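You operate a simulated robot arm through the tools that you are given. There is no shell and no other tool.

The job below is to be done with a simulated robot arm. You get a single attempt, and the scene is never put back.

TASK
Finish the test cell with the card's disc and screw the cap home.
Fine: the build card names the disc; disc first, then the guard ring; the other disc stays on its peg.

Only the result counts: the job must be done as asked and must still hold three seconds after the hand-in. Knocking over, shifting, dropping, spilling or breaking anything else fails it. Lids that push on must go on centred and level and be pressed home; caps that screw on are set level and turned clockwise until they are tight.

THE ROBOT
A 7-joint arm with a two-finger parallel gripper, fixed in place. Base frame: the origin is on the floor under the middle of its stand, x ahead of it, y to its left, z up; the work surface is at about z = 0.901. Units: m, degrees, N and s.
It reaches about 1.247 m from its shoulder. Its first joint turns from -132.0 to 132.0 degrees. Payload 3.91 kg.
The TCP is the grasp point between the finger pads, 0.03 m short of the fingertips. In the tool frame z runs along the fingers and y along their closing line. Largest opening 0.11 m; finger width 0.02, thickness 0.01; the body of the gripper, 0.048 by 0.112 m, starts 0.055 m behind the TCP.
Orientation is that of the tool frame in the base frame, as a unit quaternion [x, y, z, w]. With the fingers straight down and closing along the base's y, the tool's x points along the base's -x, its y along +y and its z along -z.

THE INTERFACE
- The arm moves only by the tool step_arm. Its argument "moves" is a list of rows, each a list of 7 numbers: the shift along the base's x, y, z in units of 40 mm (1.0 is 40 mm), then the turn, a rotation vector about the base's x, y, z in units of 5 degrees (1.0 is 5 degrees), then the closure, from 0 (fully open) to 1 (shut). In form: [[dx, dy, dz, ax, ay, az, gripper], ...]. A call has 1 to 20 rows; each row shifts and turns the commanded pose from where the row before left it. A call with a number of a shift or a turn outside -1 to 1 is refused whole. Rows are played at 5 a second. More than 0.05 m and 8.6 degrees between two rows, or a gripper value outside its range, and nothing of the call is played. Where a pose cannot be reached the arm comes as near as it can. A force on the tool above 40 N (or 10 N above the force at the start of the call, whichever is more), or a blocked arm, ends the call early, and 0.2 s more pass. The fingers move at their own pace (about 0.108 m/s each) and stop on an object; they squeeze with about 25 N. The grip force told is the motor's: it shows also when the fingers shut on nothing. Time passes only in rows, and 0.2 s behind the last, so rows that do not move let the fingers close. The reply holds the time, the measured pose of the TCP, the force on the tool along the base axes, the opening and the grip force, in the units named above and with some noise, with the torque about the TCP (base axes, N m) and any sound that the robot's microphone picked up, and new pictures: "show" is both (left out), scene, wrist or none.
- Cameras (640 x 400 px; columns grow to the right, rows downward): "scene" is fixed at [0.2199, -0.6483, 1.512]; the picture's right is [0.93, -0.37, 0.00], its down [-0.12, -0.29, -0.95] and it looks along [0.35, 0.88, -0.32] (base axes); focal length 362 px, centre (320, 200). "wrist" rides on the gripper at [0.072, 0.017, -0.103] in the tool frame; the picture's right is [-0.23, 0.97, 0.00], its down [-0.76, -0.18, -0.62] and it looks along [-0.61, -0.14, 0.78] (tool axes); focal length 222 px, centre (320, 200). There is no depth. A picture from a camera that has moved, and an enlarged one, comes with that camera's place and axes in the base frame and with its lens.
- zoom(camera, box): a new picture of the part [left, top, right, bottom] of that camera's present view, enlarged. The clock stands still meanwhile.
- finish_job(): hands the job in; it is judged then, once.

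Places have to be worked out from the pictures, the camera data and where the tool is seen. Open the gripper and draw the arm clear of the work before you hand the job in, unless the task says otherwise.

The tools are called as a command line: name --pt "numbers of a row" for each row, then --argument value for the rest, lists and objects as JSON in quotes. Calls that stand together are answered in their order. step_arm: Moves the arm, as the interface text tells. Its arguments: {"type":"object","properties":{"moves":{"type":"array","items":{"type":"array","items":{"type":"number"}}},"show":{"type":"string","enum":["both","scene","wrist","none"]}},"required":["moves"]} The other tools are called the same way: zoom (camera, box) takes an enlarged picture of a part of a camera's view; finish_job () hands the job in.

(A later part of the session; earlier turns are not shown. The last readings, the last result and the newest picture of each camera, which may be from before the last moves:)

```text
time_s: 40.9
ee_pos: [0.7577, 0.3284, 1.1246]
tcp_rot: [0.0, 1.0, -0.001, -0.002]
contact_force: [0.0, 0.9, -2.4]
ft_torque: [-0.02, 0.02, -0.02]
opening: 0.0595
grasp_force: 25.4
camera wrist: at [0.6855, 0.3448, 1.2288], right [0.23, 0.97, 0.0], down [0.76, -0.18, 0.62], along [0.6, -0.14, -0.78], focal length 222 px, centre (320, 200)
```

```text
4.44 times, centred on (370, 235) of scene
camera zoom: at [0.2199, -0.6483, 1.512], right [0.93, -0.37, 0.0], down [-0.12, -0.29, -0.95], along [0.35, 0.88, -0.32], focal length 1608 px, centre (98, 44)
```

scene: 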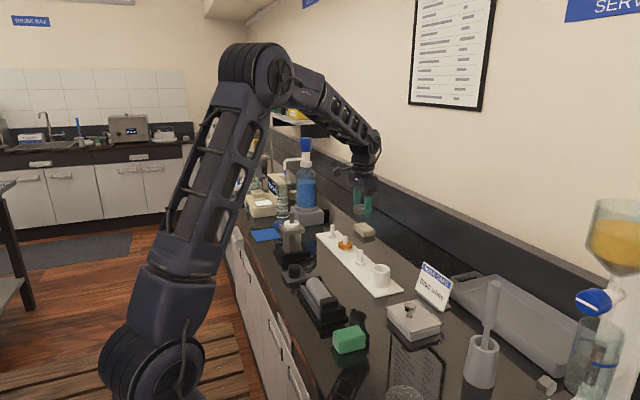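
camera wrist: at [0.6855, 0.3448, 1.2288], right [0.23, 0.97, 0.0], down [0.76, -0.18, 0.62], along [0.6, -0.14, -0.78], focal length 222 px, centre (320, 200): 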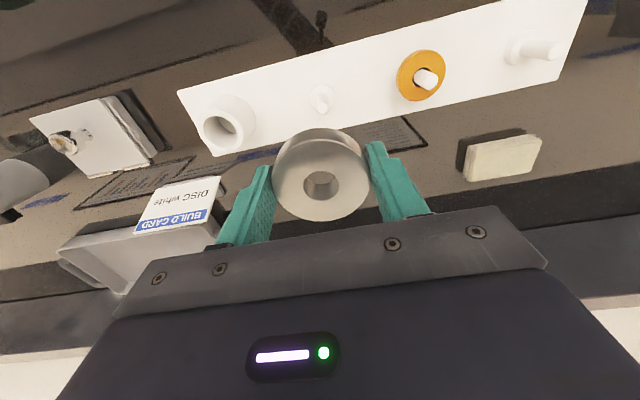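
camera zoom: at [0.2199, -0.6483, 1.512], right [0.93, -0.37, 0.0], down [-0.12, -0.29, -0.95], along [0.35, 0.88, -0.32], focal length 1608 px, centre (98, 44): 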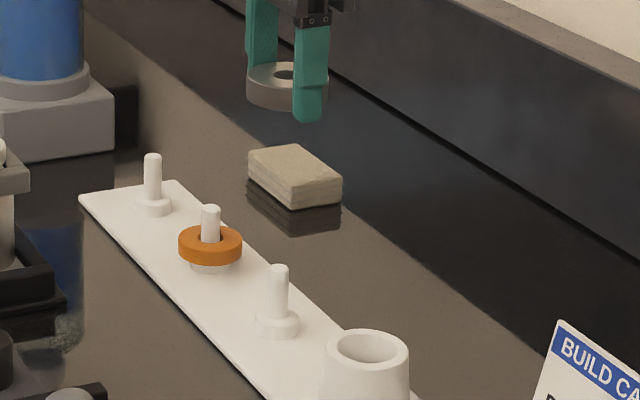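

The ring hangs level with the same offset in the hand as the disc had, so the same TCP position over the stud applies. I carry it over the stud.

step_arm --pt "-0.33 0.3 0 0 0 0 1" --pt "-0.6 0.545 0 0 0 0 1" --pt "-0.6 0.545 0 0 0 0 1" --pt "-0.6 0.545 0 0 0 0 1" --pt "-0.6 0.545 0 0 0 0 1" --pt "-0.6 0.545 0 0 0 0 1" --pt "-0.6 0.545 0 0 0 0 1" --pt "-0.5 0.445 0 0 0 0 1" --pt "-0.3 0.27 0 0 0 0 1" --pt "0 0 0 0 0 0 1" --pt "0 0 0 0 0 0 1"

zoom --camera "wrist" --box '[260, 120, 390, 220]'

zoom --camera "scene" --box '[270, 195, 312, 245]'

```text
time_s: 43.3
ee_pos: [0.5678, 0.5022, 1.1226]
tcp_rot: [0.0, 1.0, -0.002, -0.002]
contact_force: [-1.0, 0.9, -2.3]
ft_torque: [-0.01, -0.01, 0.04]
opening: 0.0597
grasp_force: 25.0
camera wrist: at [0.4966, 0.5185, 1.227], right [0.23, 0.97, 0.0], down [0.76, -0.18, 0.62], along [0.6, -0.14, -0.78], focal length 222 px, centre (320, 200)
```

scene: 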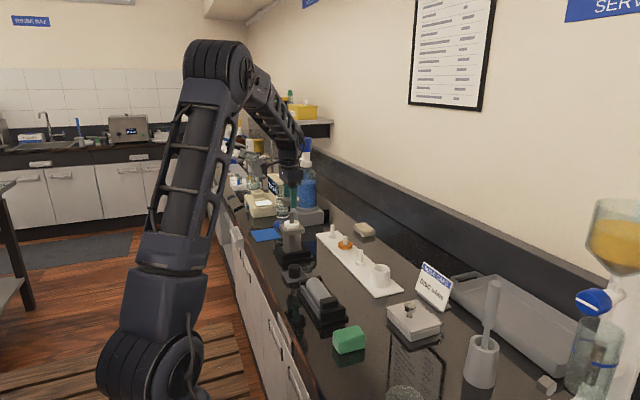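
wrist: 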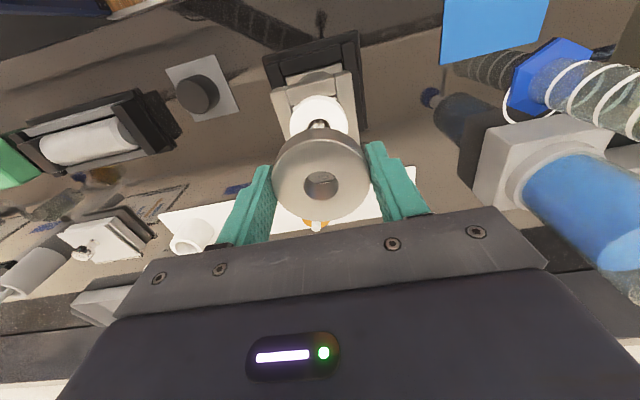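

```text
4.00 times, centred on (325, 170) of wrist
camera zoom: at [0.4966, 0.5185, 1.227], right [0.23, 0.97, 0.0], down [0.76, -0.18, 0.62], along [0.6, -0.14, -0.78], focal length 888 px, centre (300, 320)
```

zoom: 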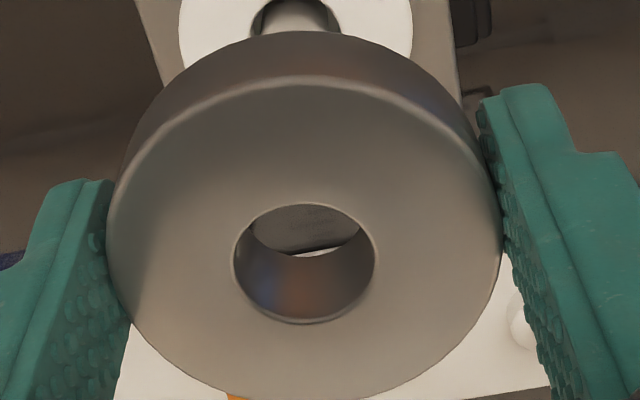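

```text
8.00 times, centred on (291, 220) of scene
camera zoom: at [0.2199, -0.6483, 1.512], right [0.93, -0.37, 0.0], down [-0.12, -0.29, -0.95], along [0.35, 0.88, -0.32], focal length 2895 px, centre (552, 40)
```

zoom: 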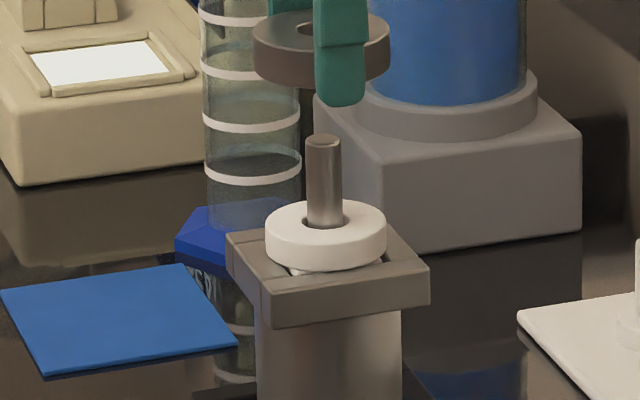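

Ring's hole axis is ≈1.6 mm toward +y and ≈1 mm toward +x of the stud. I correct and lower until the stud just enters.

step_arm --pt "-0.025 -0.04 0 0 0 0 1" --pt "0 0 -0.25 0 0 0 1" --pt "0 0 -0.25 0 0 0 1" --pt "0 0 -0.2 0 0 0 1" --pt "0 0 -0.1 0 0 0 1" --pt "0 0 -0.1 0 0 0 1" --pt "0 0 -0.1 0 0 0 1" --pt "0 0 0 0 0 0 1" --show "none"

zoom --camera "wrist" --box '[260, 120, 390, 220]'

zoom --camera "scene" --box '[270, 200, 312, 250]'

```text
time_s: 45.1
ee_pos: [0.5661, 0.4971, 1.0841]
tcp_rot: [0.0, 1.0, -0.002, -0.003]
contact_force: [-0.1, 0.8, -1.6]
ft_torque: [0.0, -0.01, 0.02]
opening: 0.0596
grasp_force: 25.2
```

```text
4.00 times, centred on (325, 170) of wrist
camera zoom: at [0.4948, 0.5157, 1.1883], right [0.23, 0.97, 0.0], down [0.76, -0.18, 0.62], along [0.6, -0.14, -0.78], focal length 888 px, centre (300, 320)
```

zoom: 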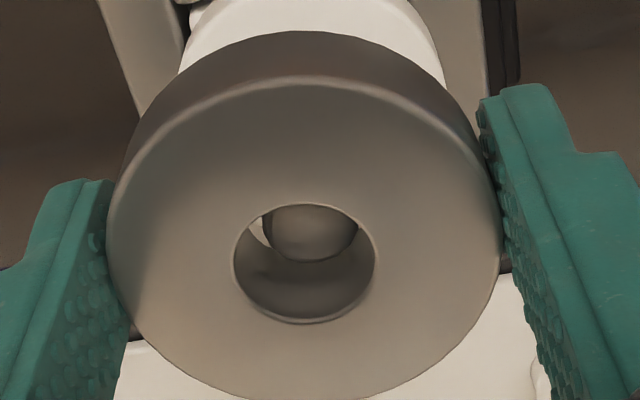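

```text
8.00 times, centred on (291, 225) of scene
camera zoom: at [0.2199, -0.6483, 1.512], right [0.93, -0.37, 0.0], down [-0.12, -0.29, -0.95], along [0.35, 0.88, -0.32], focal length 2895 px, centre (552, 0)
```

zoom: 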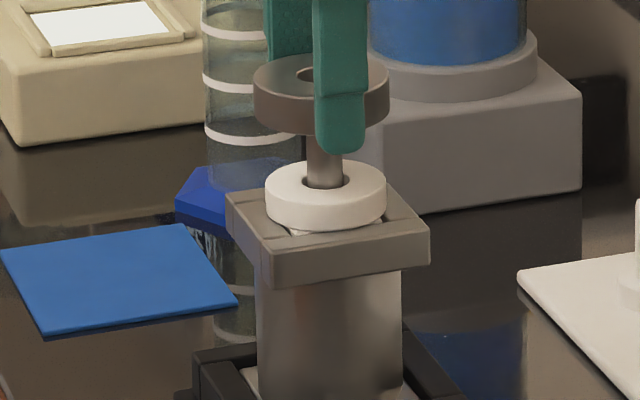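

The stud is now centred in the ring's hole to about half a millimetre. I lower the ring along the stud toward the disc.

step_arm --pt "0 0 -0.13 0 0 0 1" --pt "0 0 -0.13 0 0 0 1" --pt "0 0 -0.13 0 0 0 1" --pt "0 0 -0.13 0 0 0 1" --pt "0 0 -0.1 0 0 0 1" --pt "0 0 0 0 0 0 1" --show "none"

zoom --camera "wrist" --box '[260, 120, 390, 220]'

zoom --camera "scene" --box '[275, 210, 310, 245]'

```text
time_s: 46.5
ee_pos: [0.5667, 0.4981, 1.0606]
tcp_rot: [0.0, 1.0, -0.002, -0.002]
contact_force: [-0.1, 0.1, -2.2]
ft_torque: [-0.01, 0.02, -0.01]
opening: 0.0595
grasp_force: 25.2
```

```text
4.00 times, centred on (325, 170) of wrist
camera zoom: at [0.495, 0.5156, 1.1638], right [0.23, 0.97, 0.0], down [0.76, -0.18, 0.62], along [0.6, -0.14, -0.78], focal length 888 px, centre (300, 320)
```

zoom: 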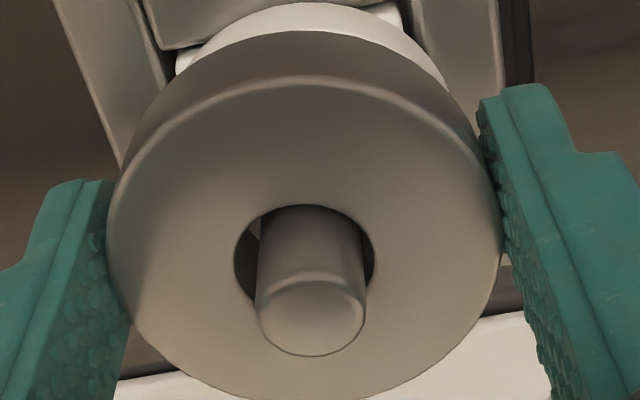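

```text
11.43 times, centred on (292, 228) of scene
camera zoom: at [0.2199, -0.6483, 1.512], right [0.93, -0.37, 0.0], down [-0.12, -0.29, -0.95], along [0.35, 0.88, -0.32], focal length 4136 px, centre (634, -114)
```

zoom: 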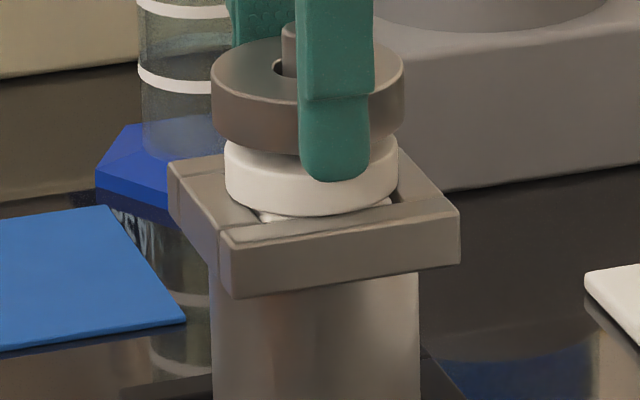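

A few millimetres remain between ring and disc. I lower in 2 mm steps, watching the force for contact.

step_arm --pt "0 0 -0.05 0 0 0 1" --pt "0 0 -0.05 0 0 0 1" --pt "0 0 0 0 0 0 1" --show "none"

zoom --camera "scene" --box '[275, 210, 310, 245]'

```text
time_s: 47.3
ee_pos: [0.5665, 0.4996, 1.0557]
tcp_rot: [0.001, 1.0, -0.002, -0.001]
contact_force: [0.0, -0.4, -1.6]
ft_torque: [-0.01, 0.03, 0.0]
opening: 0.0595
grasp_force: 25.0
```

```text
11.43 times, centred on (292, 228) of scene
camera zoom: at [0.2199, -0.6483, 1.512], right [0.93, -0.37, 0.0], down [-0.12, -0.29, -0.95], along [0.35, 0.88, -0.32], focal length 4136 px, centre (634, -114)
```

zoom: 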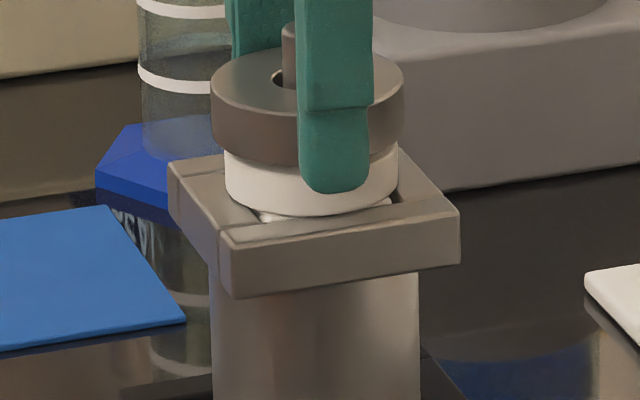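

The disc top works out at ≈1.0286, so ~6 mm remain. I continue down in small steps.

step_arm --pt "0 0 -0.05 0 0 0 1" --pt "0 0 -0.04 0 0 0 1" --pt "0 0 -0.03 0 0 0 1" --pt "0 0 0 0 0 0 1" --show "none"

zoom --camera "scene" --box '[275, 210, 310, 245]'

```text
time_s: 48.3
ee_pos: [0.5658, 0.4994, 1.0515]
tcp_rot: [-0.001, 1.0, -0.001, -0.002]
contact_force: [1.4, -0.4, 6.6]
ft_torque: [0.14, 0.04, -0.03]
opening: 0.0596
grasp_force: 24.7
```

```text
11.43 times, centred on (292, 228) of scene
camera zoom: at [0.2199, -0.6483, 1.512], right [0.93, -0.37, 0.0], down [-0.12, -0.29, -0.95], along [0.35, 0.88, -0.32], focal length 4136 px, centre (634, -114)
```

zoom: 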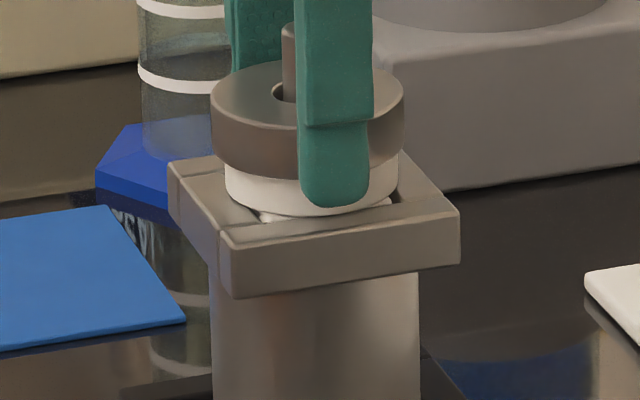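

Contact: +6.6 N, the ring is on the disc. I relieve the pressure by a hair and ease the fingers open.

step_arm --pt "0 0 0.02 0 0 0 1" --pt "0 0 0 0 0 0 0.46" --pt "0 0 0 0 0 0 0.44" --pt "0 0 0 0 0 0 0.41" --pt "0 0 0 0 0 0 0.38" --pt "0 0 0 0 0 0 0.38" --show "none"

zoom --camera "wrist" --box '[260, 120, 390, 220]'

zoom --camera "scene" --box '[275, 210, 310, 245]'

```text
time_s: 49.7
ee_pos: [0.5672, 0.4988, 1.0513]
tcp_rot: [0.0, 1.0, -0.002, -0.002]
contact_force: [-0.4, 1.1, 0.0]
ft_torque: [0.0, 0.02, 0.0]
opening: 0.0681
grasp_force: 0.1
```

```text
4.00 times, centred on (325, 170) of wrist
camera zoom: at [0.4946, 0.5156, 1.1556], right [0.23, 0.97, 0.0], down [0.76, -0.18, 0.62], along [0.6, -0.14, -0.78], focal length 888 px, centre (300, 320)
```

zoom: 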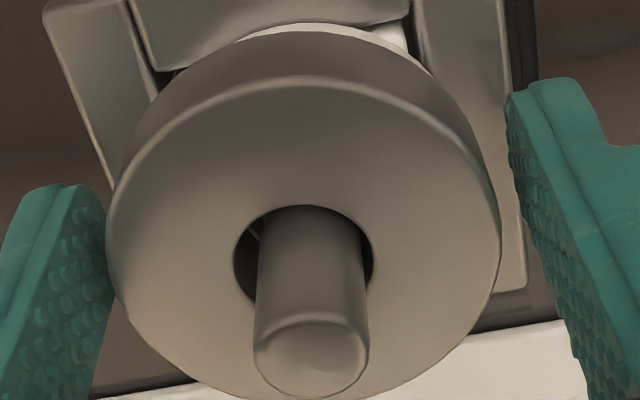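

```text
11.43 times, centred on (292, 228) of scene
camera zoom: at [0.2199, -0.6483, 1.512], right [0.93, -0.37, 0.0], down [-0.12, -0.29, -0.95], along [0.35, 0.88, -0.32], focal length 4136 px, centre (634, -114)
```

zoom: 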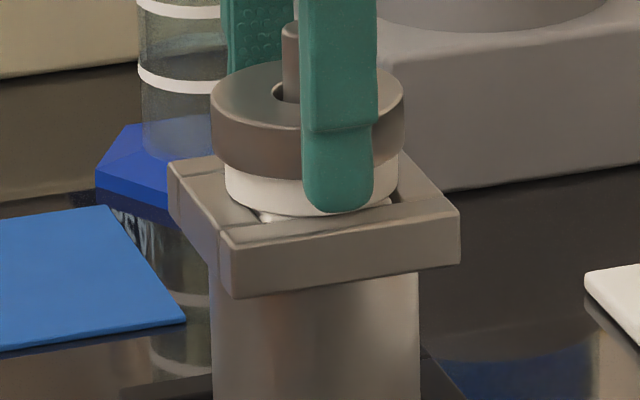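

The ring rests flat on the disc. I withdraw upward and move to view the black cap.

step_arm --pt "0 0 0 0 0 0 0.25" --pt "0 0 0.3 0 0 0 0.25" --pt "0 0 0.6 0 0 0 0.15" --pt "0 0 0.9 0 0 0 0.1" --pt "0 0 0.7 0 0 0 0" --pt "-0.6 -0.74 0 0 0 0 0" --pt "-0.6 -0.74 0 0 0 0 0" --pt "-0.6 -0.74 0 0 0 0 0" --pt "-0.6 -0.74 0 0 0 0 0" --pt "-0.6 -0.74 0 0 0 0 0" --pt "0 0 -0.9 0 0 0 0" --pt "0 0 -0.9 0 0 0 0" --pt "0 0 0 0 0 0 0"

zoom --camera "wrist" --box '[285, 130, 365, 200]'

zoom --camera "scene" --box '[275, 210, 310, 245]'

zoom --camera "scene" --box '[275, 255, 315, 290]'

```text
time_s: 52.5
ee_pos: [0.4491, 0.3509, 1.0779]
tcp_rot: [0.0, 1.0, -0.002, -0.002]
contact_force: [0.3, 0.4, -0.3]
ft_torque: [0.01, -0.02, -0.02]
opening: 0.11
grasp_force: 0.1
camera wrist: at [0.3759, 0.3674, 1.183], right [0.23, 0.97, 0.0], down [0.76, -0.18, 0.62], along [0.6, -0.14, -0.78], focal length 222 px, centre (320, 200)
```

scene: 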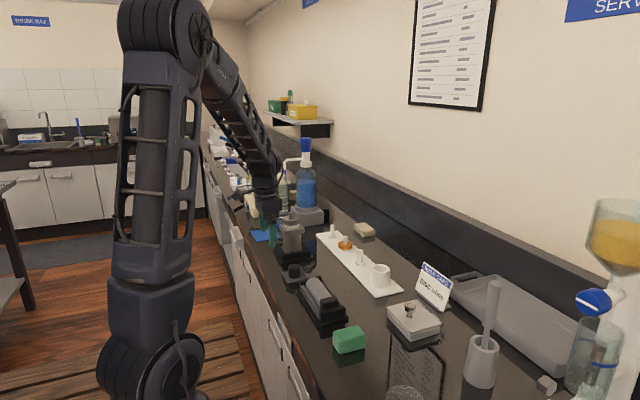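
wrist: 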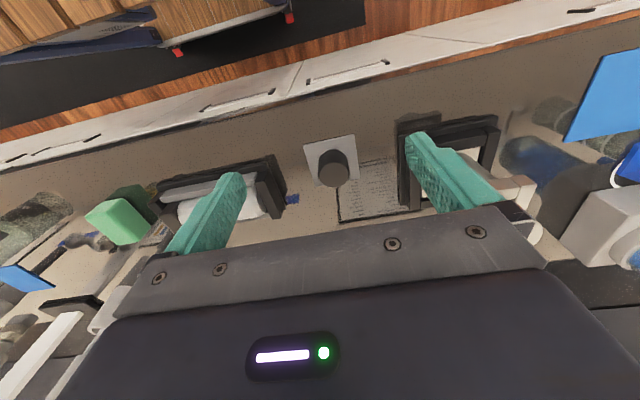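

```text
5.71 times, centred on (325, 165) of wrist
camera zoom: at [0.3759, 0.3674, 1.183], right [0.23, 0.97, 0.0], down [0.76, -0.18, 0.62], along [0.6, -0.14, -0.78], focal length 1269 px, centre (291, 400)
```

zoom: 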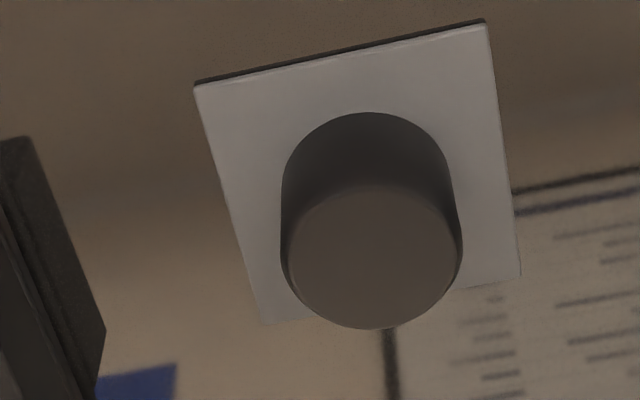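

```text
11.43 times, centred on (292, 228) of scene
camera zoom: at [0.2199, -0.6483, 1.512], right [0.93, -0.37, 0.0], down [-0.12, -0.29, -0.95], along [0.35, 0.88, -0.32], focal length 4136 px, centre (634, -114)
```

zoom: 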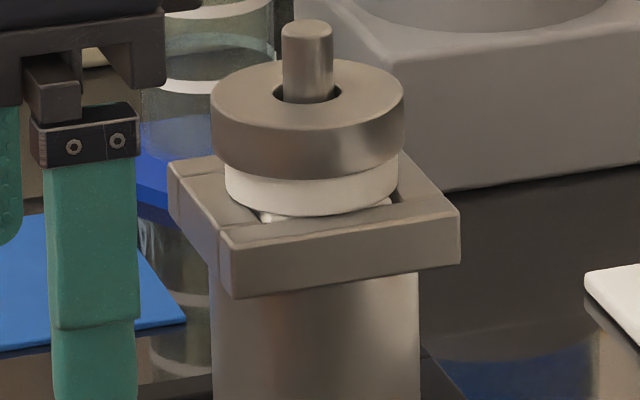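

```text
11.43 times, centred on (295, 272) of scene
camera zoom: at [0.2199, -0.6483, 1.512], right [0.93, -0.37, 0.0], down [-0.12, -0.29, -0.95], along [0.35, 0.88, -0.32], focal length 4136 px, centre (606, -629)
```

zoom: 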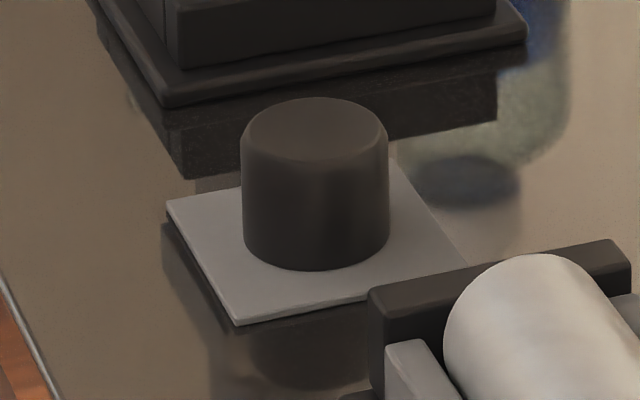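

The stack is neat: stud centred in ring and disc. The cap measures ≈(0.5295, 0.3502), top ≈0.939, ⌀42 mm, ≈28 mm tall. I move above it with the fingers part-closed to clear the cradle, and descend partway.

step_arm --pt "1 -0.01 0 0 0 0 0.3" --pt "1 -0.01 0 0 0 0 0.38" --pt "0 0 -1 0 0 0 0.38" --pt "0 0 -1 0 0 0 0.38" --pt "0 0 -0.3 0 0 0 0.38" --pt "0 0 0 0 0 0 0.38" --pt "0 0 0 0 0 0 0.38"

zoom --camera "wrist" --box '[230, 90, 430, 230]'

zoom --camera "scene" --box '[265, 235, 325, 295]'

```text
time_s: 54.1
ee_pos: [0.5275, 0.3502, 0.9873]
tcp_rot: [-0.001, 1.0, -0.003, -0.002]
contact_force: [0.5, 0.1, -0.7]
ft_torque: [-0.02, 0.02, -0.01]
opening: 0.0682
grasp_force: 0.0
camera wrist: at [0.4559, 0.3663, 1.0906], right [0.23, 0.97, 0.0], down [0.76, -0.18, 0.62], along [0.6, -0.14, -0.78], focal length 222 px, centre (320, 200)
```

scene: 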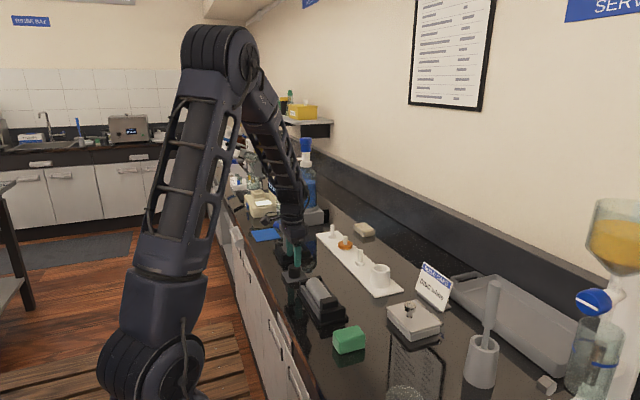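
wrist: 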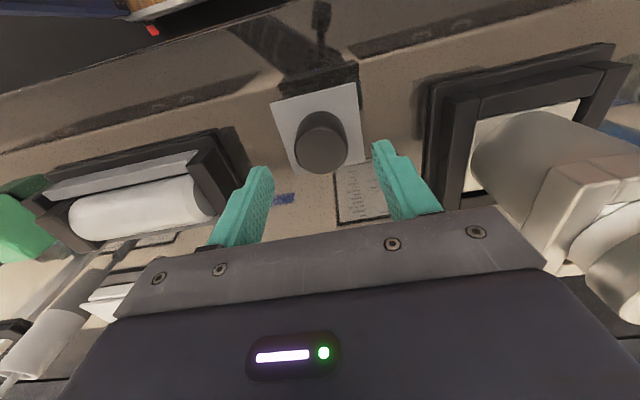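

```text
2.86 times, centred on (330, 160) of wrist
camera zoom: at [0.4559, 0.3663, 1.0906], right [0.23, 0.97, 0.0], down [0.76, -0.18, 0.62], along [0.6, -0.14, -0.78], focal length 635 px, centre (291, 314)
```

zoom: 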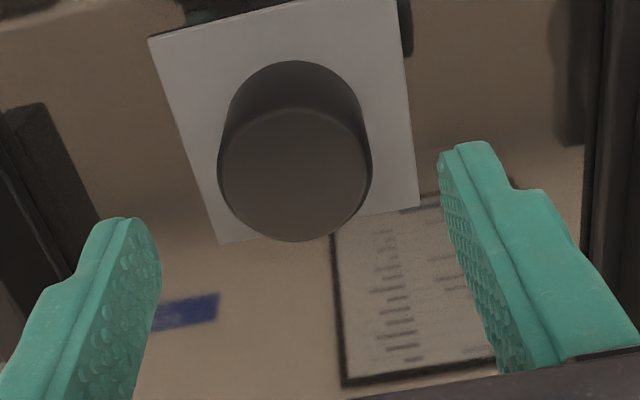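

```text
6.67 times, centred on (295, 265) of scene
camera zoom: at [0.2199, -0.6483, 1.512], right [0.93, -0.37, 0.0], down [-0.12, -0.29, -0.95], along [0.35, 0.88, -0.32], focal length 2412 px, centre (487, -233)
```

zoom: 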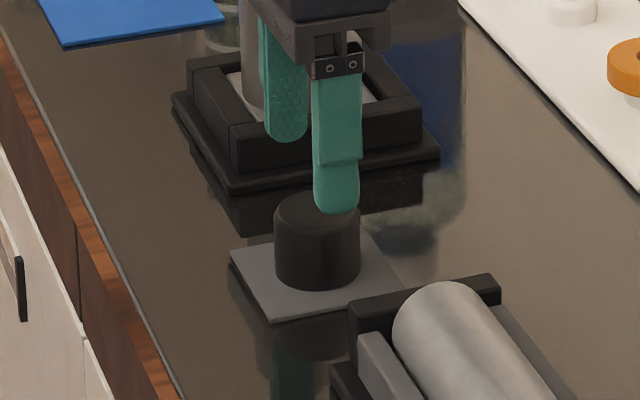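

The cap lies between the fingers, ~2 mm further in +x than the TCP. I correct, descend 40 mm and close in stages.

step_arm --pt "0.045 -0.008 -0.4 0 0 0 0.38" --pt "0 0 -0.35 0 0 0 0.38" --pt "0 0 -0.25 0 0 0 0.38" --pt "0 0 0 0 0 0 0.5" --pt "0 0 0 0 0 0 0.57" --pt "0 0 0 0 0 0 0.6" --pt "0 0 0 0 0 0 0.63" --pt "0 0 0 0 0 0 1" --pt "0 0 0 0 0 0 1"

zoom --camera "wrist" --box '[230, 90, 430, 230]'

zoom --camera "scene" --box '[265, 235, 325, 295]'

```text
time_s: 56.1
ee_pos: [0.529, 0.3498, 0.9458]
tcp_rot: [0.0, 1.0, -0.002, -0.001]
contact_force: [-0.9, 0.3, 0.3]
ft_torque: [-0.01, 0.05, 0.01]
opening: 0.0406
grasp_force: 25.5
camera wrist: at [0.4573, 0.3664, 1.0508], right [0.23, 0.97, 0.0], down [0.76, -0.18, 0.62], along [0.6, -0.14, -0.78], focal length 222 px, centre (320, 200)
```

scene: 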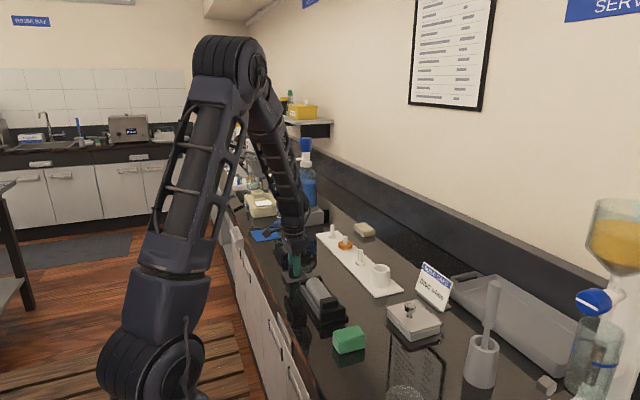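
wrist: 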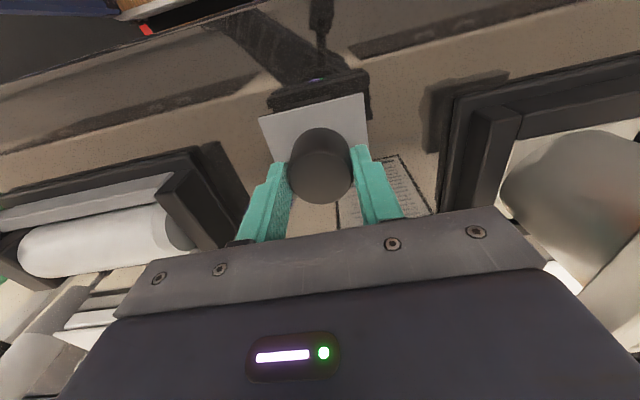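

```text
2.86 times, centred on (330, 160) of wrist
camera zoom: at [0.4573, 0.3664, 1.0508], right [0.23, 0.97, 0.0], down [0.76, -0.18, 0.62], along [0.6, -0.14, -0.78], focal length 635 px, centre (291, 314)
```

zoom: 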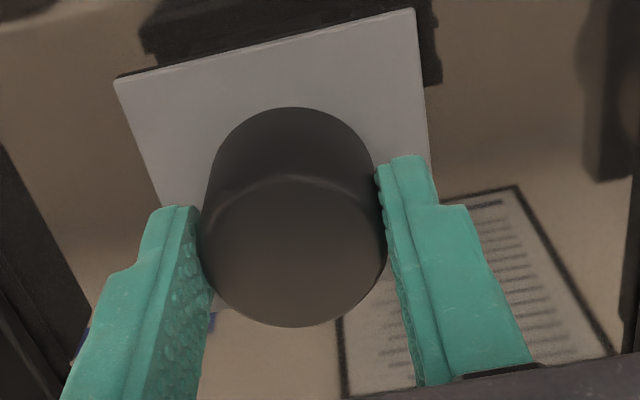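

```text
6.67 times, centred on (295, 265) of scene
camera zoom: at [0.2199, -0.6483, 1.512], right [0.93, -0.37, 0.0], down [-0.12, -0.29, -0.95], along [0.35, 0.88, -0.32], focal length 2412 px, centre (487, -233)
```

zoom: 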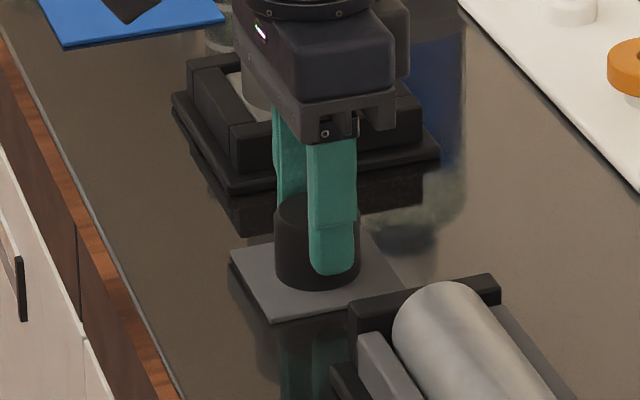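

The cap is gripped at 40.6 mm. I lift 6 mm and check that only the cap comes up.

step_arm --pt "0 0 0.05 0 0 0 1" --pt "0 0 0.1 0 0 0 1" --pt "0 0 0 0 0 0 1" --show "none"

zoom --camera "scene" --box '[275, 250, 315, 290]'

```text
time_s: 56.9
ee_pos: [0.5295, 0.3501, 0.9527]
tcp_rot: [0.0, 1.0, -0.003, -0.002]
contact_force: [0.3, -0.2, -0.6]
ft_torque: [0.0, 0.01, -0.02]
opening: 0.0406
grasp_force: 25.3
```

```text
10.00 times, centred on (295, 270) of scene
camera zoom: at [0.2199, -0.6483, 1.512], right [0.93, -0.37, 0.0], down [-0.12, -0.29, -0.95], along [0.35, 0.88, -0.32], focal length 3619 px, centre (570, -500)
```

zoom: 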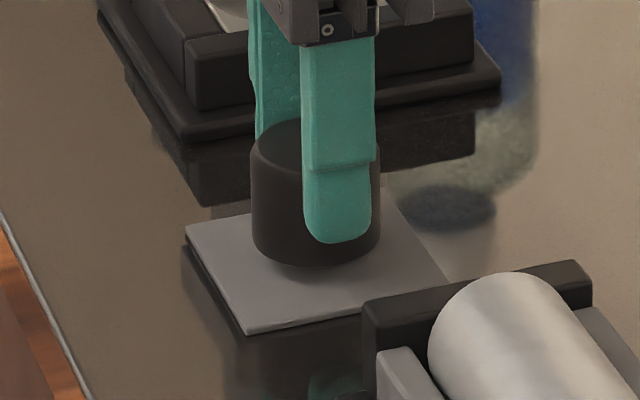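

The cap lifts off cleanly and its plate stays put. I raise it to carrying height and bring it over the stud.

step_arm --pt "0 0 0.3 0 0 0 1" --pt "0 0 0.6 0 0 0 1" --pt "0 0 0.8 0 0 0 1" --pt "0 0 0.9 0 0 0 1" --pt "0 0 0.9 0 0 0 1" --pt "0 0 0.8 0 0 0 1" --pt "0.08 0.3 0 0 0 0 1" --pt "0.16 0.6 0 0 0 0 1" --pt "0.18 0.7 0 0 0 0 1" --pt "0.18 0.7 0 0 0 0 1" --pt "0.16 0.62 0 0 0 0 1" --pt "0.14 0.5 0 0 0 0 1" --pt "0.08 0.3 0 0 0 0 1" --pt "0 0 0 0 0 0 1" --pt "0 0 0 0 0 0 1"

zoom --camera "wrist" --box '[260, 120, 390, 220]'

zoom --camera "scene" --box '[275, 200, 310, 240]'

```text
time_s: 60.1
ee_pos: [0.5673, 0.5001, 1.1251]
tcp_rot: [0.0, 1.0, -0.001, -0.002]
contact_force: [-0.5, 0.2, 0.0]
ft_torque: [0.0, -0.02, -0.03]
opening: 0.0402
grasp_force: 25.3
camera wrist: at [0.4955, 0.5159, 1.229], right [0.23, 0.97, 0.0], down [0.76, -0.18, 0.62], along [0.6, -0.14, -0.78], focal length 222 px, centre (320, 200)
```

scene: 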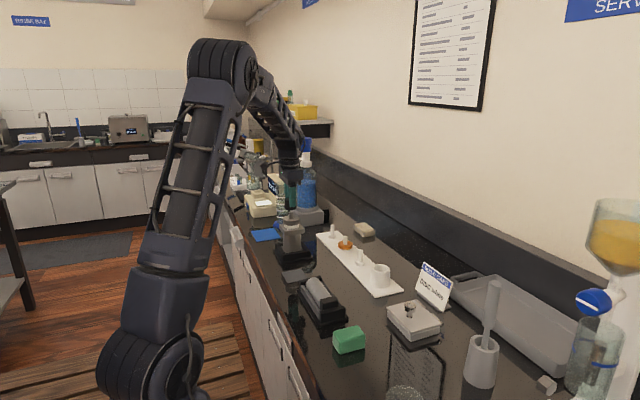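
wrist: 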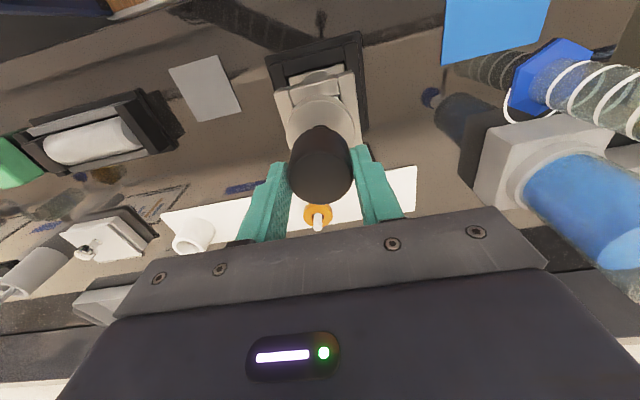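

```text
4.00 times, centred on (325, 170) of wrist
camera zoom: at [0.4955, 0.5159, 1.229], right [0.23, 0.97, 0.0], down [0.76, -0.18, 0.62], along [0.6, -0.14, -0.78], focal length 888 px, centre (300, 320)
```

zoom: 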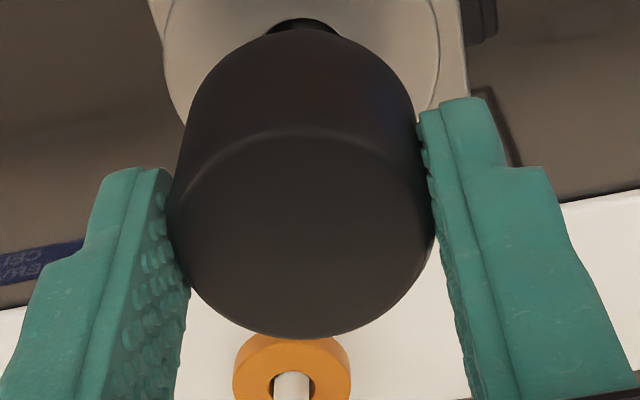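

```text
10.00 times, centred on (292, 220) of scene
camera zoom: at [0.2199, -0.6483, 1.512], right [0.93, -0.37, 0.0], down [-0.12, -0.29, -0.95], along [0.35, 0.88, -0.32], focal length 3619 px, centre (595, 0)
```

zoom: 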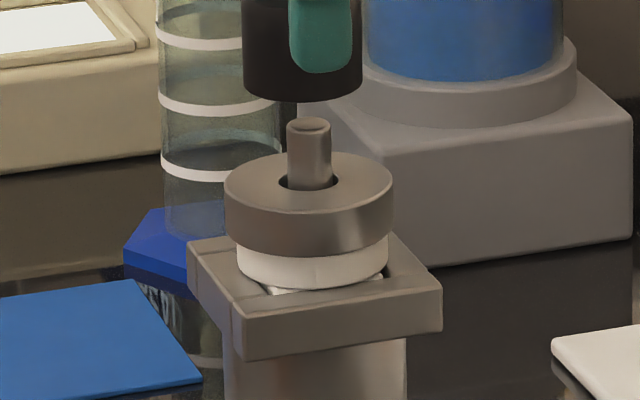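

The cap hangs ≈1.5 mm short in x and is centred in y; the tool also has a ~0.2° tilt. I correct both and lower to just above the stud.

step_arm --pt "0.035 -0.008 0 0.041 -0.041 0 1" --pt "0 0 -0.2 0 0 0 1" --pt "0 0 -0.2 0 0 0 1" --pt "0 0 0 0 0 0 1" --pt "0 0 0 0 0 0 1" --show "none"

zoom --camera "wrist" --box '[260, 110, 390, 210]'

zoom --camera "scene" --box '[280, 210, 304, 234]'

```text
time_s: 61.3
ee_pos: [0.5681, 0.4994, 1.1083]
tcp_rot: [0.0, 1.0, 0.0, 0.0]
contact_force: [0.6, 0.5, -0.2]
ft_torque: [0.02, -0.01, 0.0]
opening: 0.0404
grasp_force: 24.8
```

```text
4.00 times, centred on (325, 160) of wrist
camera zoom: at [0.4961, 0.5153, 1.2128], right [0.23, 0.97, 0.0], down [0.76, -0.18, 0.62], along [0.61, -0.14, -0.78], focal length 888 px, centre (300, 360)
```

zoom: 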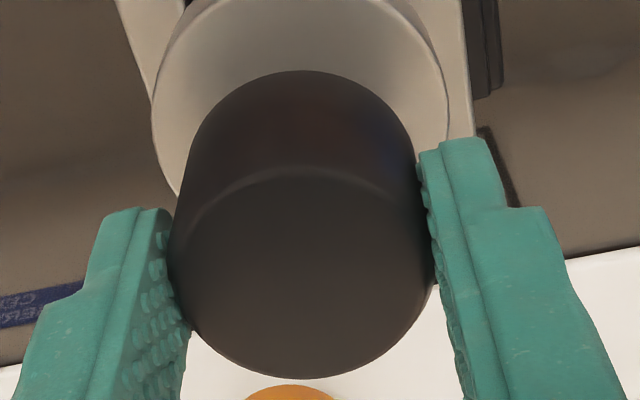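

```text
16.00 times, centred on (292, 222) of scene
camera zoom: at [0.2199, -0.6483, 1.512], right [0.93, -0.37, 0.0], down [-0.12, -0.29, -0.95], along [0.35, 0.88, -0.32], focal length 5790 px, centre (768, -152)
```

zoom: 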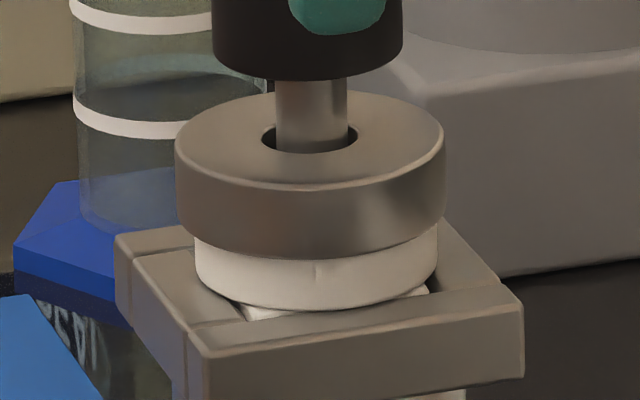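

The cap is level and aligned to within half a millimetre in both views. I lower in small steps until it meets the stud.

step_arm --pt "0.01 0.012 0 0 0 0 1" --pt "0 0 -0.05 0 0 0 1" --pt "0 0 -0.05 0 0 0 1" --pt "0 0 -0.03 0 0 0 1" --pt "0 0 0 0 0 0 1" --show "none"

zoom --camera "scene" --box '[280, 210, 304, 234]'

```text
time_s: 62.5
ee_pos: [0.5689, 0.4995, 1.1043]
tcp_rot: [0.0, 1.0, 0.0, -0.001]
contact_force: [-0.2, 0.1, -0.2]
ft_torque: [-0.02, -0.01, -0.02]
opening: 0.0405
grasp_force: 25.3
```

```text
16.00 times, centred on (292, 222) of scene
camera zoom: at [0.2199, -0.6483, 1.512], right [0.93, -0.37, 0.0], down [-0.12, -0.29, -0.95], along [0.35, 0.88, -0.32], focal length 5790 px, centre (768, -152)
```

zoom: 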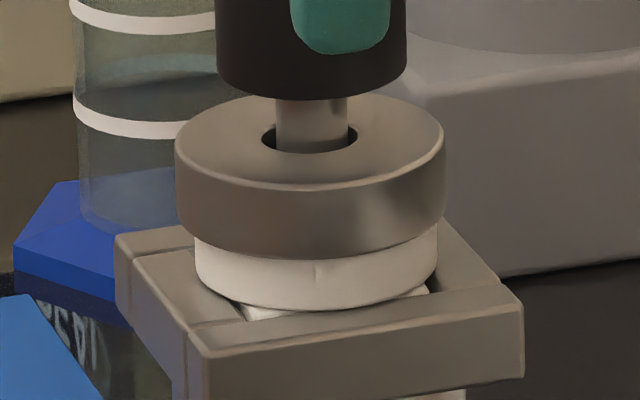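

No contact yet; cap and stud are lined up. I continue down in small steps.

step_arm --pt "0 0 -0.05 0 0 0 1" --pt "0 0 -0.03 0 0 0 1" --pt "0 0 -0.03 0 0 0 1" --pt "0 0 0 0 0 0 1" --show "none"

zoom --camera "scene" --box '[280, 210, 304, 234]'

```text
time_s: 63.5
ee_pos: [0.5693, 0.499, 1.1011]
tcp_rot: [0.0, 1.0, 0.0, 0.0]
contact_force: [0.6, 0.2, -0.7]
ft_torque: [0.01, 0.01, -0.02]
opening: 0.0406
grasp_force: 24.7
```

```text
16.00 times, centred on (292, 222) of scene
camera zoom: at [0.2199, -0.6483, 1.512], right [0.93, -0.37, 0.0], down [-0.12, -0.29, -0.95], along [0.35, 0.88, -0.32], focal length 5790 px, centre (768, -152)
```

zoom: 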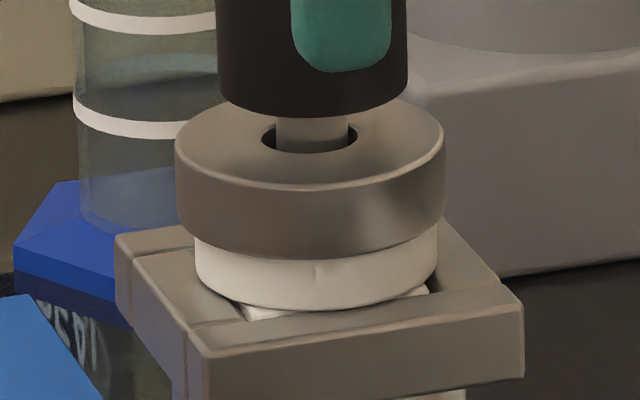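

step_arm --pt "0 0 -0.04 0 0 0 1" --pt "0 0 -0.03 0 0 0 1" --pt "0 0 0 0 0 0 1" --show "none"

zoom --camera "scene" --box '[280, 210, 304, 234]'

```text
time_s: 64.3
ee_pos: [0.571, 0.5005, 1.097]
tcp_rot: [0.0, 1.0, 0.0, 0.0]
contact_force: [0.0, 0.3, -0.6]
ft_torque: [0.0, 0.0, 0.04]
opening: 0.0405
grasp_force: 24.8
```

```text
16.00 times, centred on (292, 222) of scene
camera zoom: at [0.2199, -0.6483, 1.512], right [0.93, -0.37, 0.0], down [-0.12, -0.29, -0.95], along [0.35, 0.88, -0.32], focal length 5790 px, centre (768, -152)
```

zoom: 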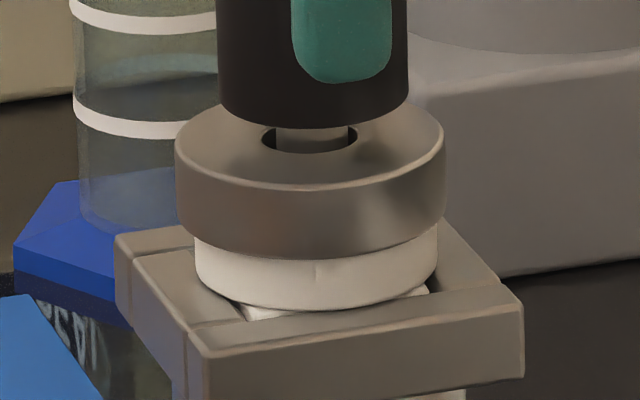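

The cap slides over the stud without force. I continue in small steps, watching for thread contact.

step_arm --pt "0 0 -0.03 0 0 0 1" --pt "0 0 -0.03 0 0 0 1" --pt "0 0 -0.02 0 0 0 1" --pt "0 0 0 0 0 0 1" --show "none"

zoom --camera "scene" --box '[280, 210, 304, 234]'

```text
time_s: 65.3
ee_pos: [0.5702, 0.4994, 1.0944]
tcp_rot: [-0.001, 1.0, 0.0, 0.0]
contact_force: [0.9, -0.4, -0.8]
ft_torque: [0.02, -0.02, 0.02]
opening: 0.0406
grasp_force: 24.8
```

```text
16.00 times, centred on (292, 222) of scene
camera zoom: at [0.2199, -0.6483, 1.512], right [0.93, -0.37, 0.0], down [-0.12, -0.29, -0.95], along [0.35, 0.88, -0.32], focal length 5790 px, centre (768, -152)
```

zoom: 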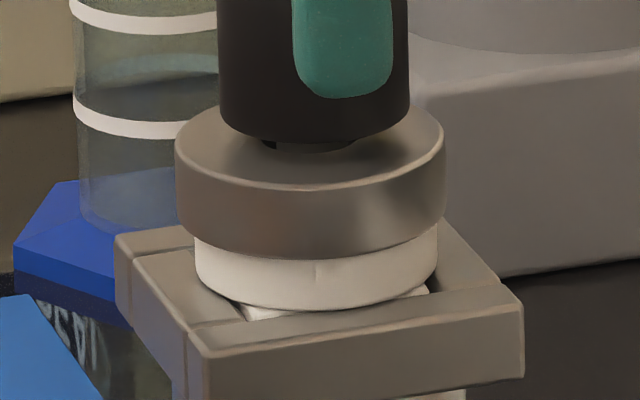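

Still free; the cap has ~8 mm to go to the ring. I keep lowering gently.

step_arm --pt "0 0 -0.03 0 0 0 1" --pt "0 0 -0.02 0 0 0 1" --pt "0 0 -0.02 0 0 0 1" --pt "0 0 0 0 0 0 1" --show "none"

zoom --camera "scene" --box '[280, 210, 304, 234]'

```text
time_s: 66.3
ee_pos: [0.5708, 0.4989, 1.0932]
tcp_rot: [0.0, 1.0, 0.002, 0.001]
contact_force: [-1.0, -0.1, 12.3]
ft_torque: [-0.04, 0.13, 0.0]
opening: 0.0405
grasp_force: 24.8
```

```text
16.00 times, centred on (292, 222) of scene
camera zoom: at [0.2199, -0.6483, 1.512], right [0.93, -0.37, 0.0], down [-0.12, -0.29, -0.95], along [0.35, 0.88, -0.32], focal length 5790 px, centre (768, -152)
```

zoom: 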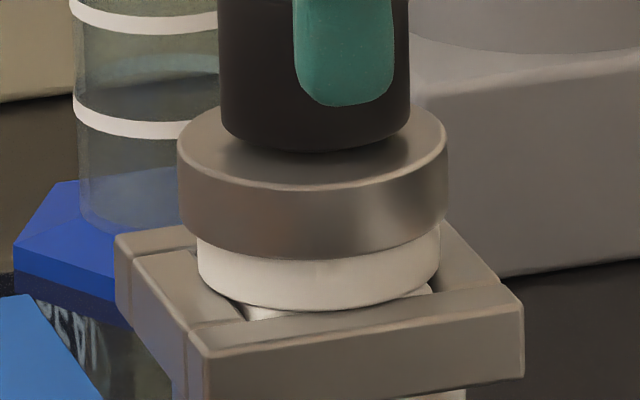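

Contact: 12 N upward. The ring and disc shifted by a fraction of a millimetre; I check from the wrist before turning.

zoom --camera "wrist" --box '[250, 80, 400, 210]'

zoom --camera "scene" --box '[284, 212, 300, 226]'

```text
3.08 times, centred on (325, 145) of wrist
camera zoom: at [0.4975, 0.5153, 1.1961], right [0.23, 0.97, 0.0], down [0.76, -0.18, 0.62], along [0.61, -0.14, -0.78], focal length 684 px, centre (305, 369)
```

zoom: 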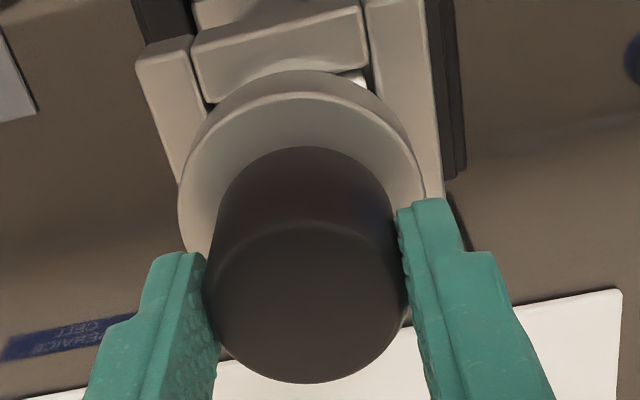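

```text
16.00 times, centred on (292, 219) of scene
camera zoom: at [0.2199, -0.6483, 1.512], right [0.93, -0.37, 0.0], down [-0.12, -0.29, -0.95], along [0.35, 0.88, -0.32], focal length 5790 px, centre (768, -104)
```

zoom: 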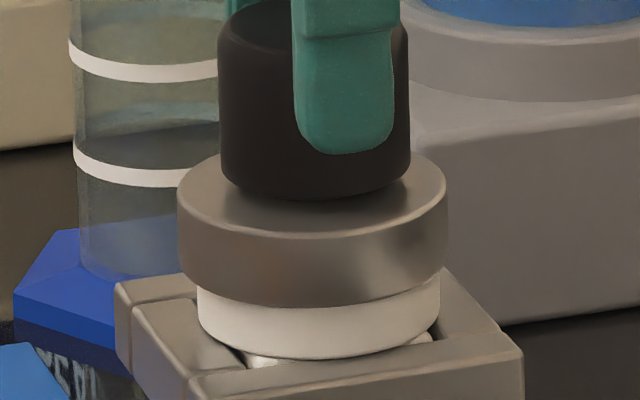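

The stud's base plate is loose in its square pocket, so the stack just self-centred when the cap met the thread (~5 mm above the ring). Now I start turning clockwise (seen from above), 20° first, watching forces.

step_arm --pt "0 0 0 0 0 -0.6 1" --pt "0 0 0 0 0 -1 1" --pt "0 0 0 0 0 -1 1" --pt "0 0 0 0 0 -1 1" --pt "0 0 0 0 0 0 1" --show "none"

zoom --camera "scene" --box '[280, 210, 304, 234]'

```text
time_s: 67.5
ee_pos: [0.5702, 0.4989, 1.091]
tcp_rot: [0.157, 0.988, -0.001, -0.001]
contact_force: [3.0, 4.3, 15.7]
ft_torque: [0.13, -0.11, 0.03]
opening: 0.0404
grasp_force: 25.3
```

```text
16.00 times, centred on (292, 222) of scene
camera zoom: at [0.2199, -0.6483, 1.512], right [0.93, -0.37, 0.0], down [-0.12, -0.29, -0.95], along [0.35, 0.88, -0.32], focal length 5790 px, centre (768, -152)
```

zoom: 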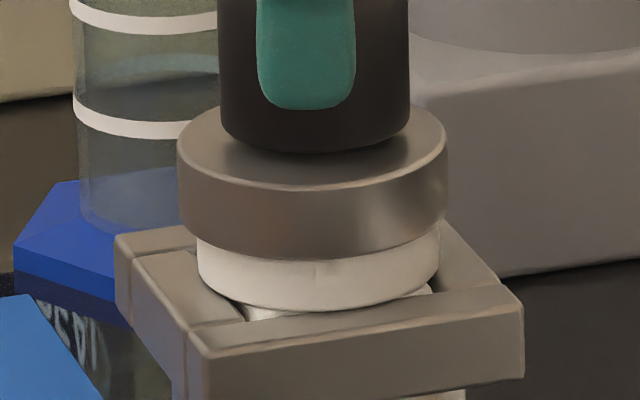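

18° turned, no slip or jam; force steady. I continue turning clockwise and watch whether the cap descends.

step_arm --pt "0 0 0 0 0 -1 1" --pt "0 0 0 0 0 -1 1" --pt "0 0 0 0 0 -1 1" --pt "0 0 0 0 0 -1 1" --pt "0 0 0 0 0 -1 1" --pt "0 0 0 0 0 -1 1" --pt "0 0 0 0 0 -1 1" --pt "0 0 0 0 0 -1 1" --pt "0 0 0 0 0 0 1" --show "none"

zoom --camera "scene" --box '[280, 210, 304, 234]'

```text
time_s: 69.5
ee_pos: [0.5697, 0.5007, 1.0901]
tcp_rot: [0.485, 0.874, -0.001, 0.0]
contact_force: [5.2, 3.2, 14.8]
ft_torque: [0.03, -0.11, -0.04]
opening: 0.0406
grasp_force: 24.6
```

```text
16.00 times, centred on (292, 222) of scene
camera zoom: at [0.2199, -0.6483, 1.512], right [0.93, -0.37, 0.0], down [-0.12, -0.29, -0.95], along [0.35, 0.88, -0.32], focal length 5790 px, centre (768, -152)
```

zoom: 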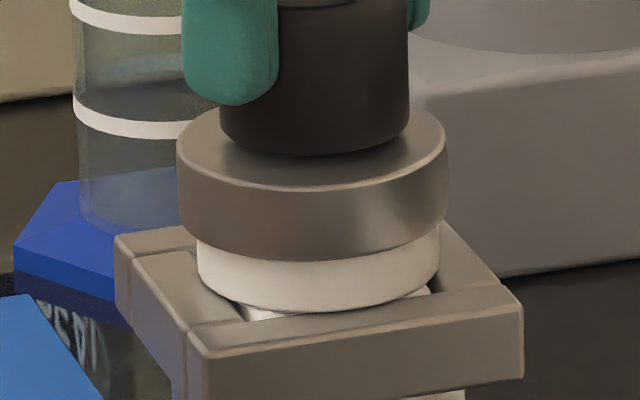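

Turned ~58°; the cap's lower edge has dropped slightly, so the thread seems to be pulling in. I continue.

step_arm --pt "0 0 -0.005 0 0 -1 1" --pt "0 0 -0.005 0 0 -1 1" --pt "0 0 -0.005 0 0 -1 1" --pt "0 0 -0.005 0 0 -1 1" --pt "0 0 -0.005 0 0 -1 1" --pt "0 0 -0.005 0 0 -1 1" --pt "0 0 -0.005 0 0 -1 1" --pt "0 0 -0.005 0 0 -1 1" --pt "0 0 0 0 0 0 1" --show "none"

zoom --camera "scene" --box '[280, 210, 304, 234]'

```text
time_s: 71.5
ee_pos: [0.5701, 0.4979, 1.0889]
tcp_rot: [0.755, 0.655, 0.001, 0.0]
contact_force: [5.5, 1.9, 28.2]
ft_torque: [-0.01, -0.18, -0.01]
opening: 0.0404
grasp_force: 24.8
```

```text
16.00 times, centred on (292, 222) of scene
camera zoom: at [0.2199, -0.6483, 1.512], right [0.93, -0.37, 0.0], down [-0.12, -0.29, -0.95], along [0.35, 0.88, -0.32], focal length 5790 px, centre (768, -152)
```

zoom: 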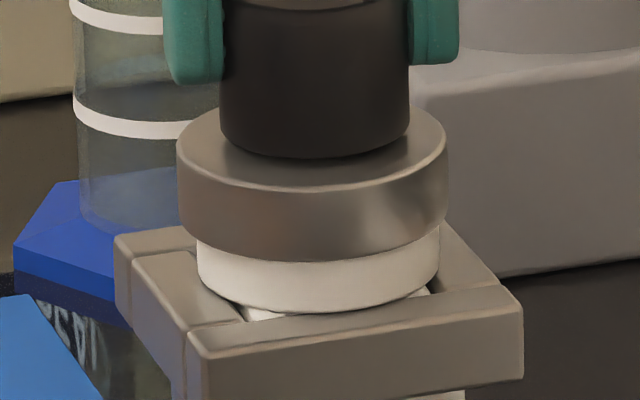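

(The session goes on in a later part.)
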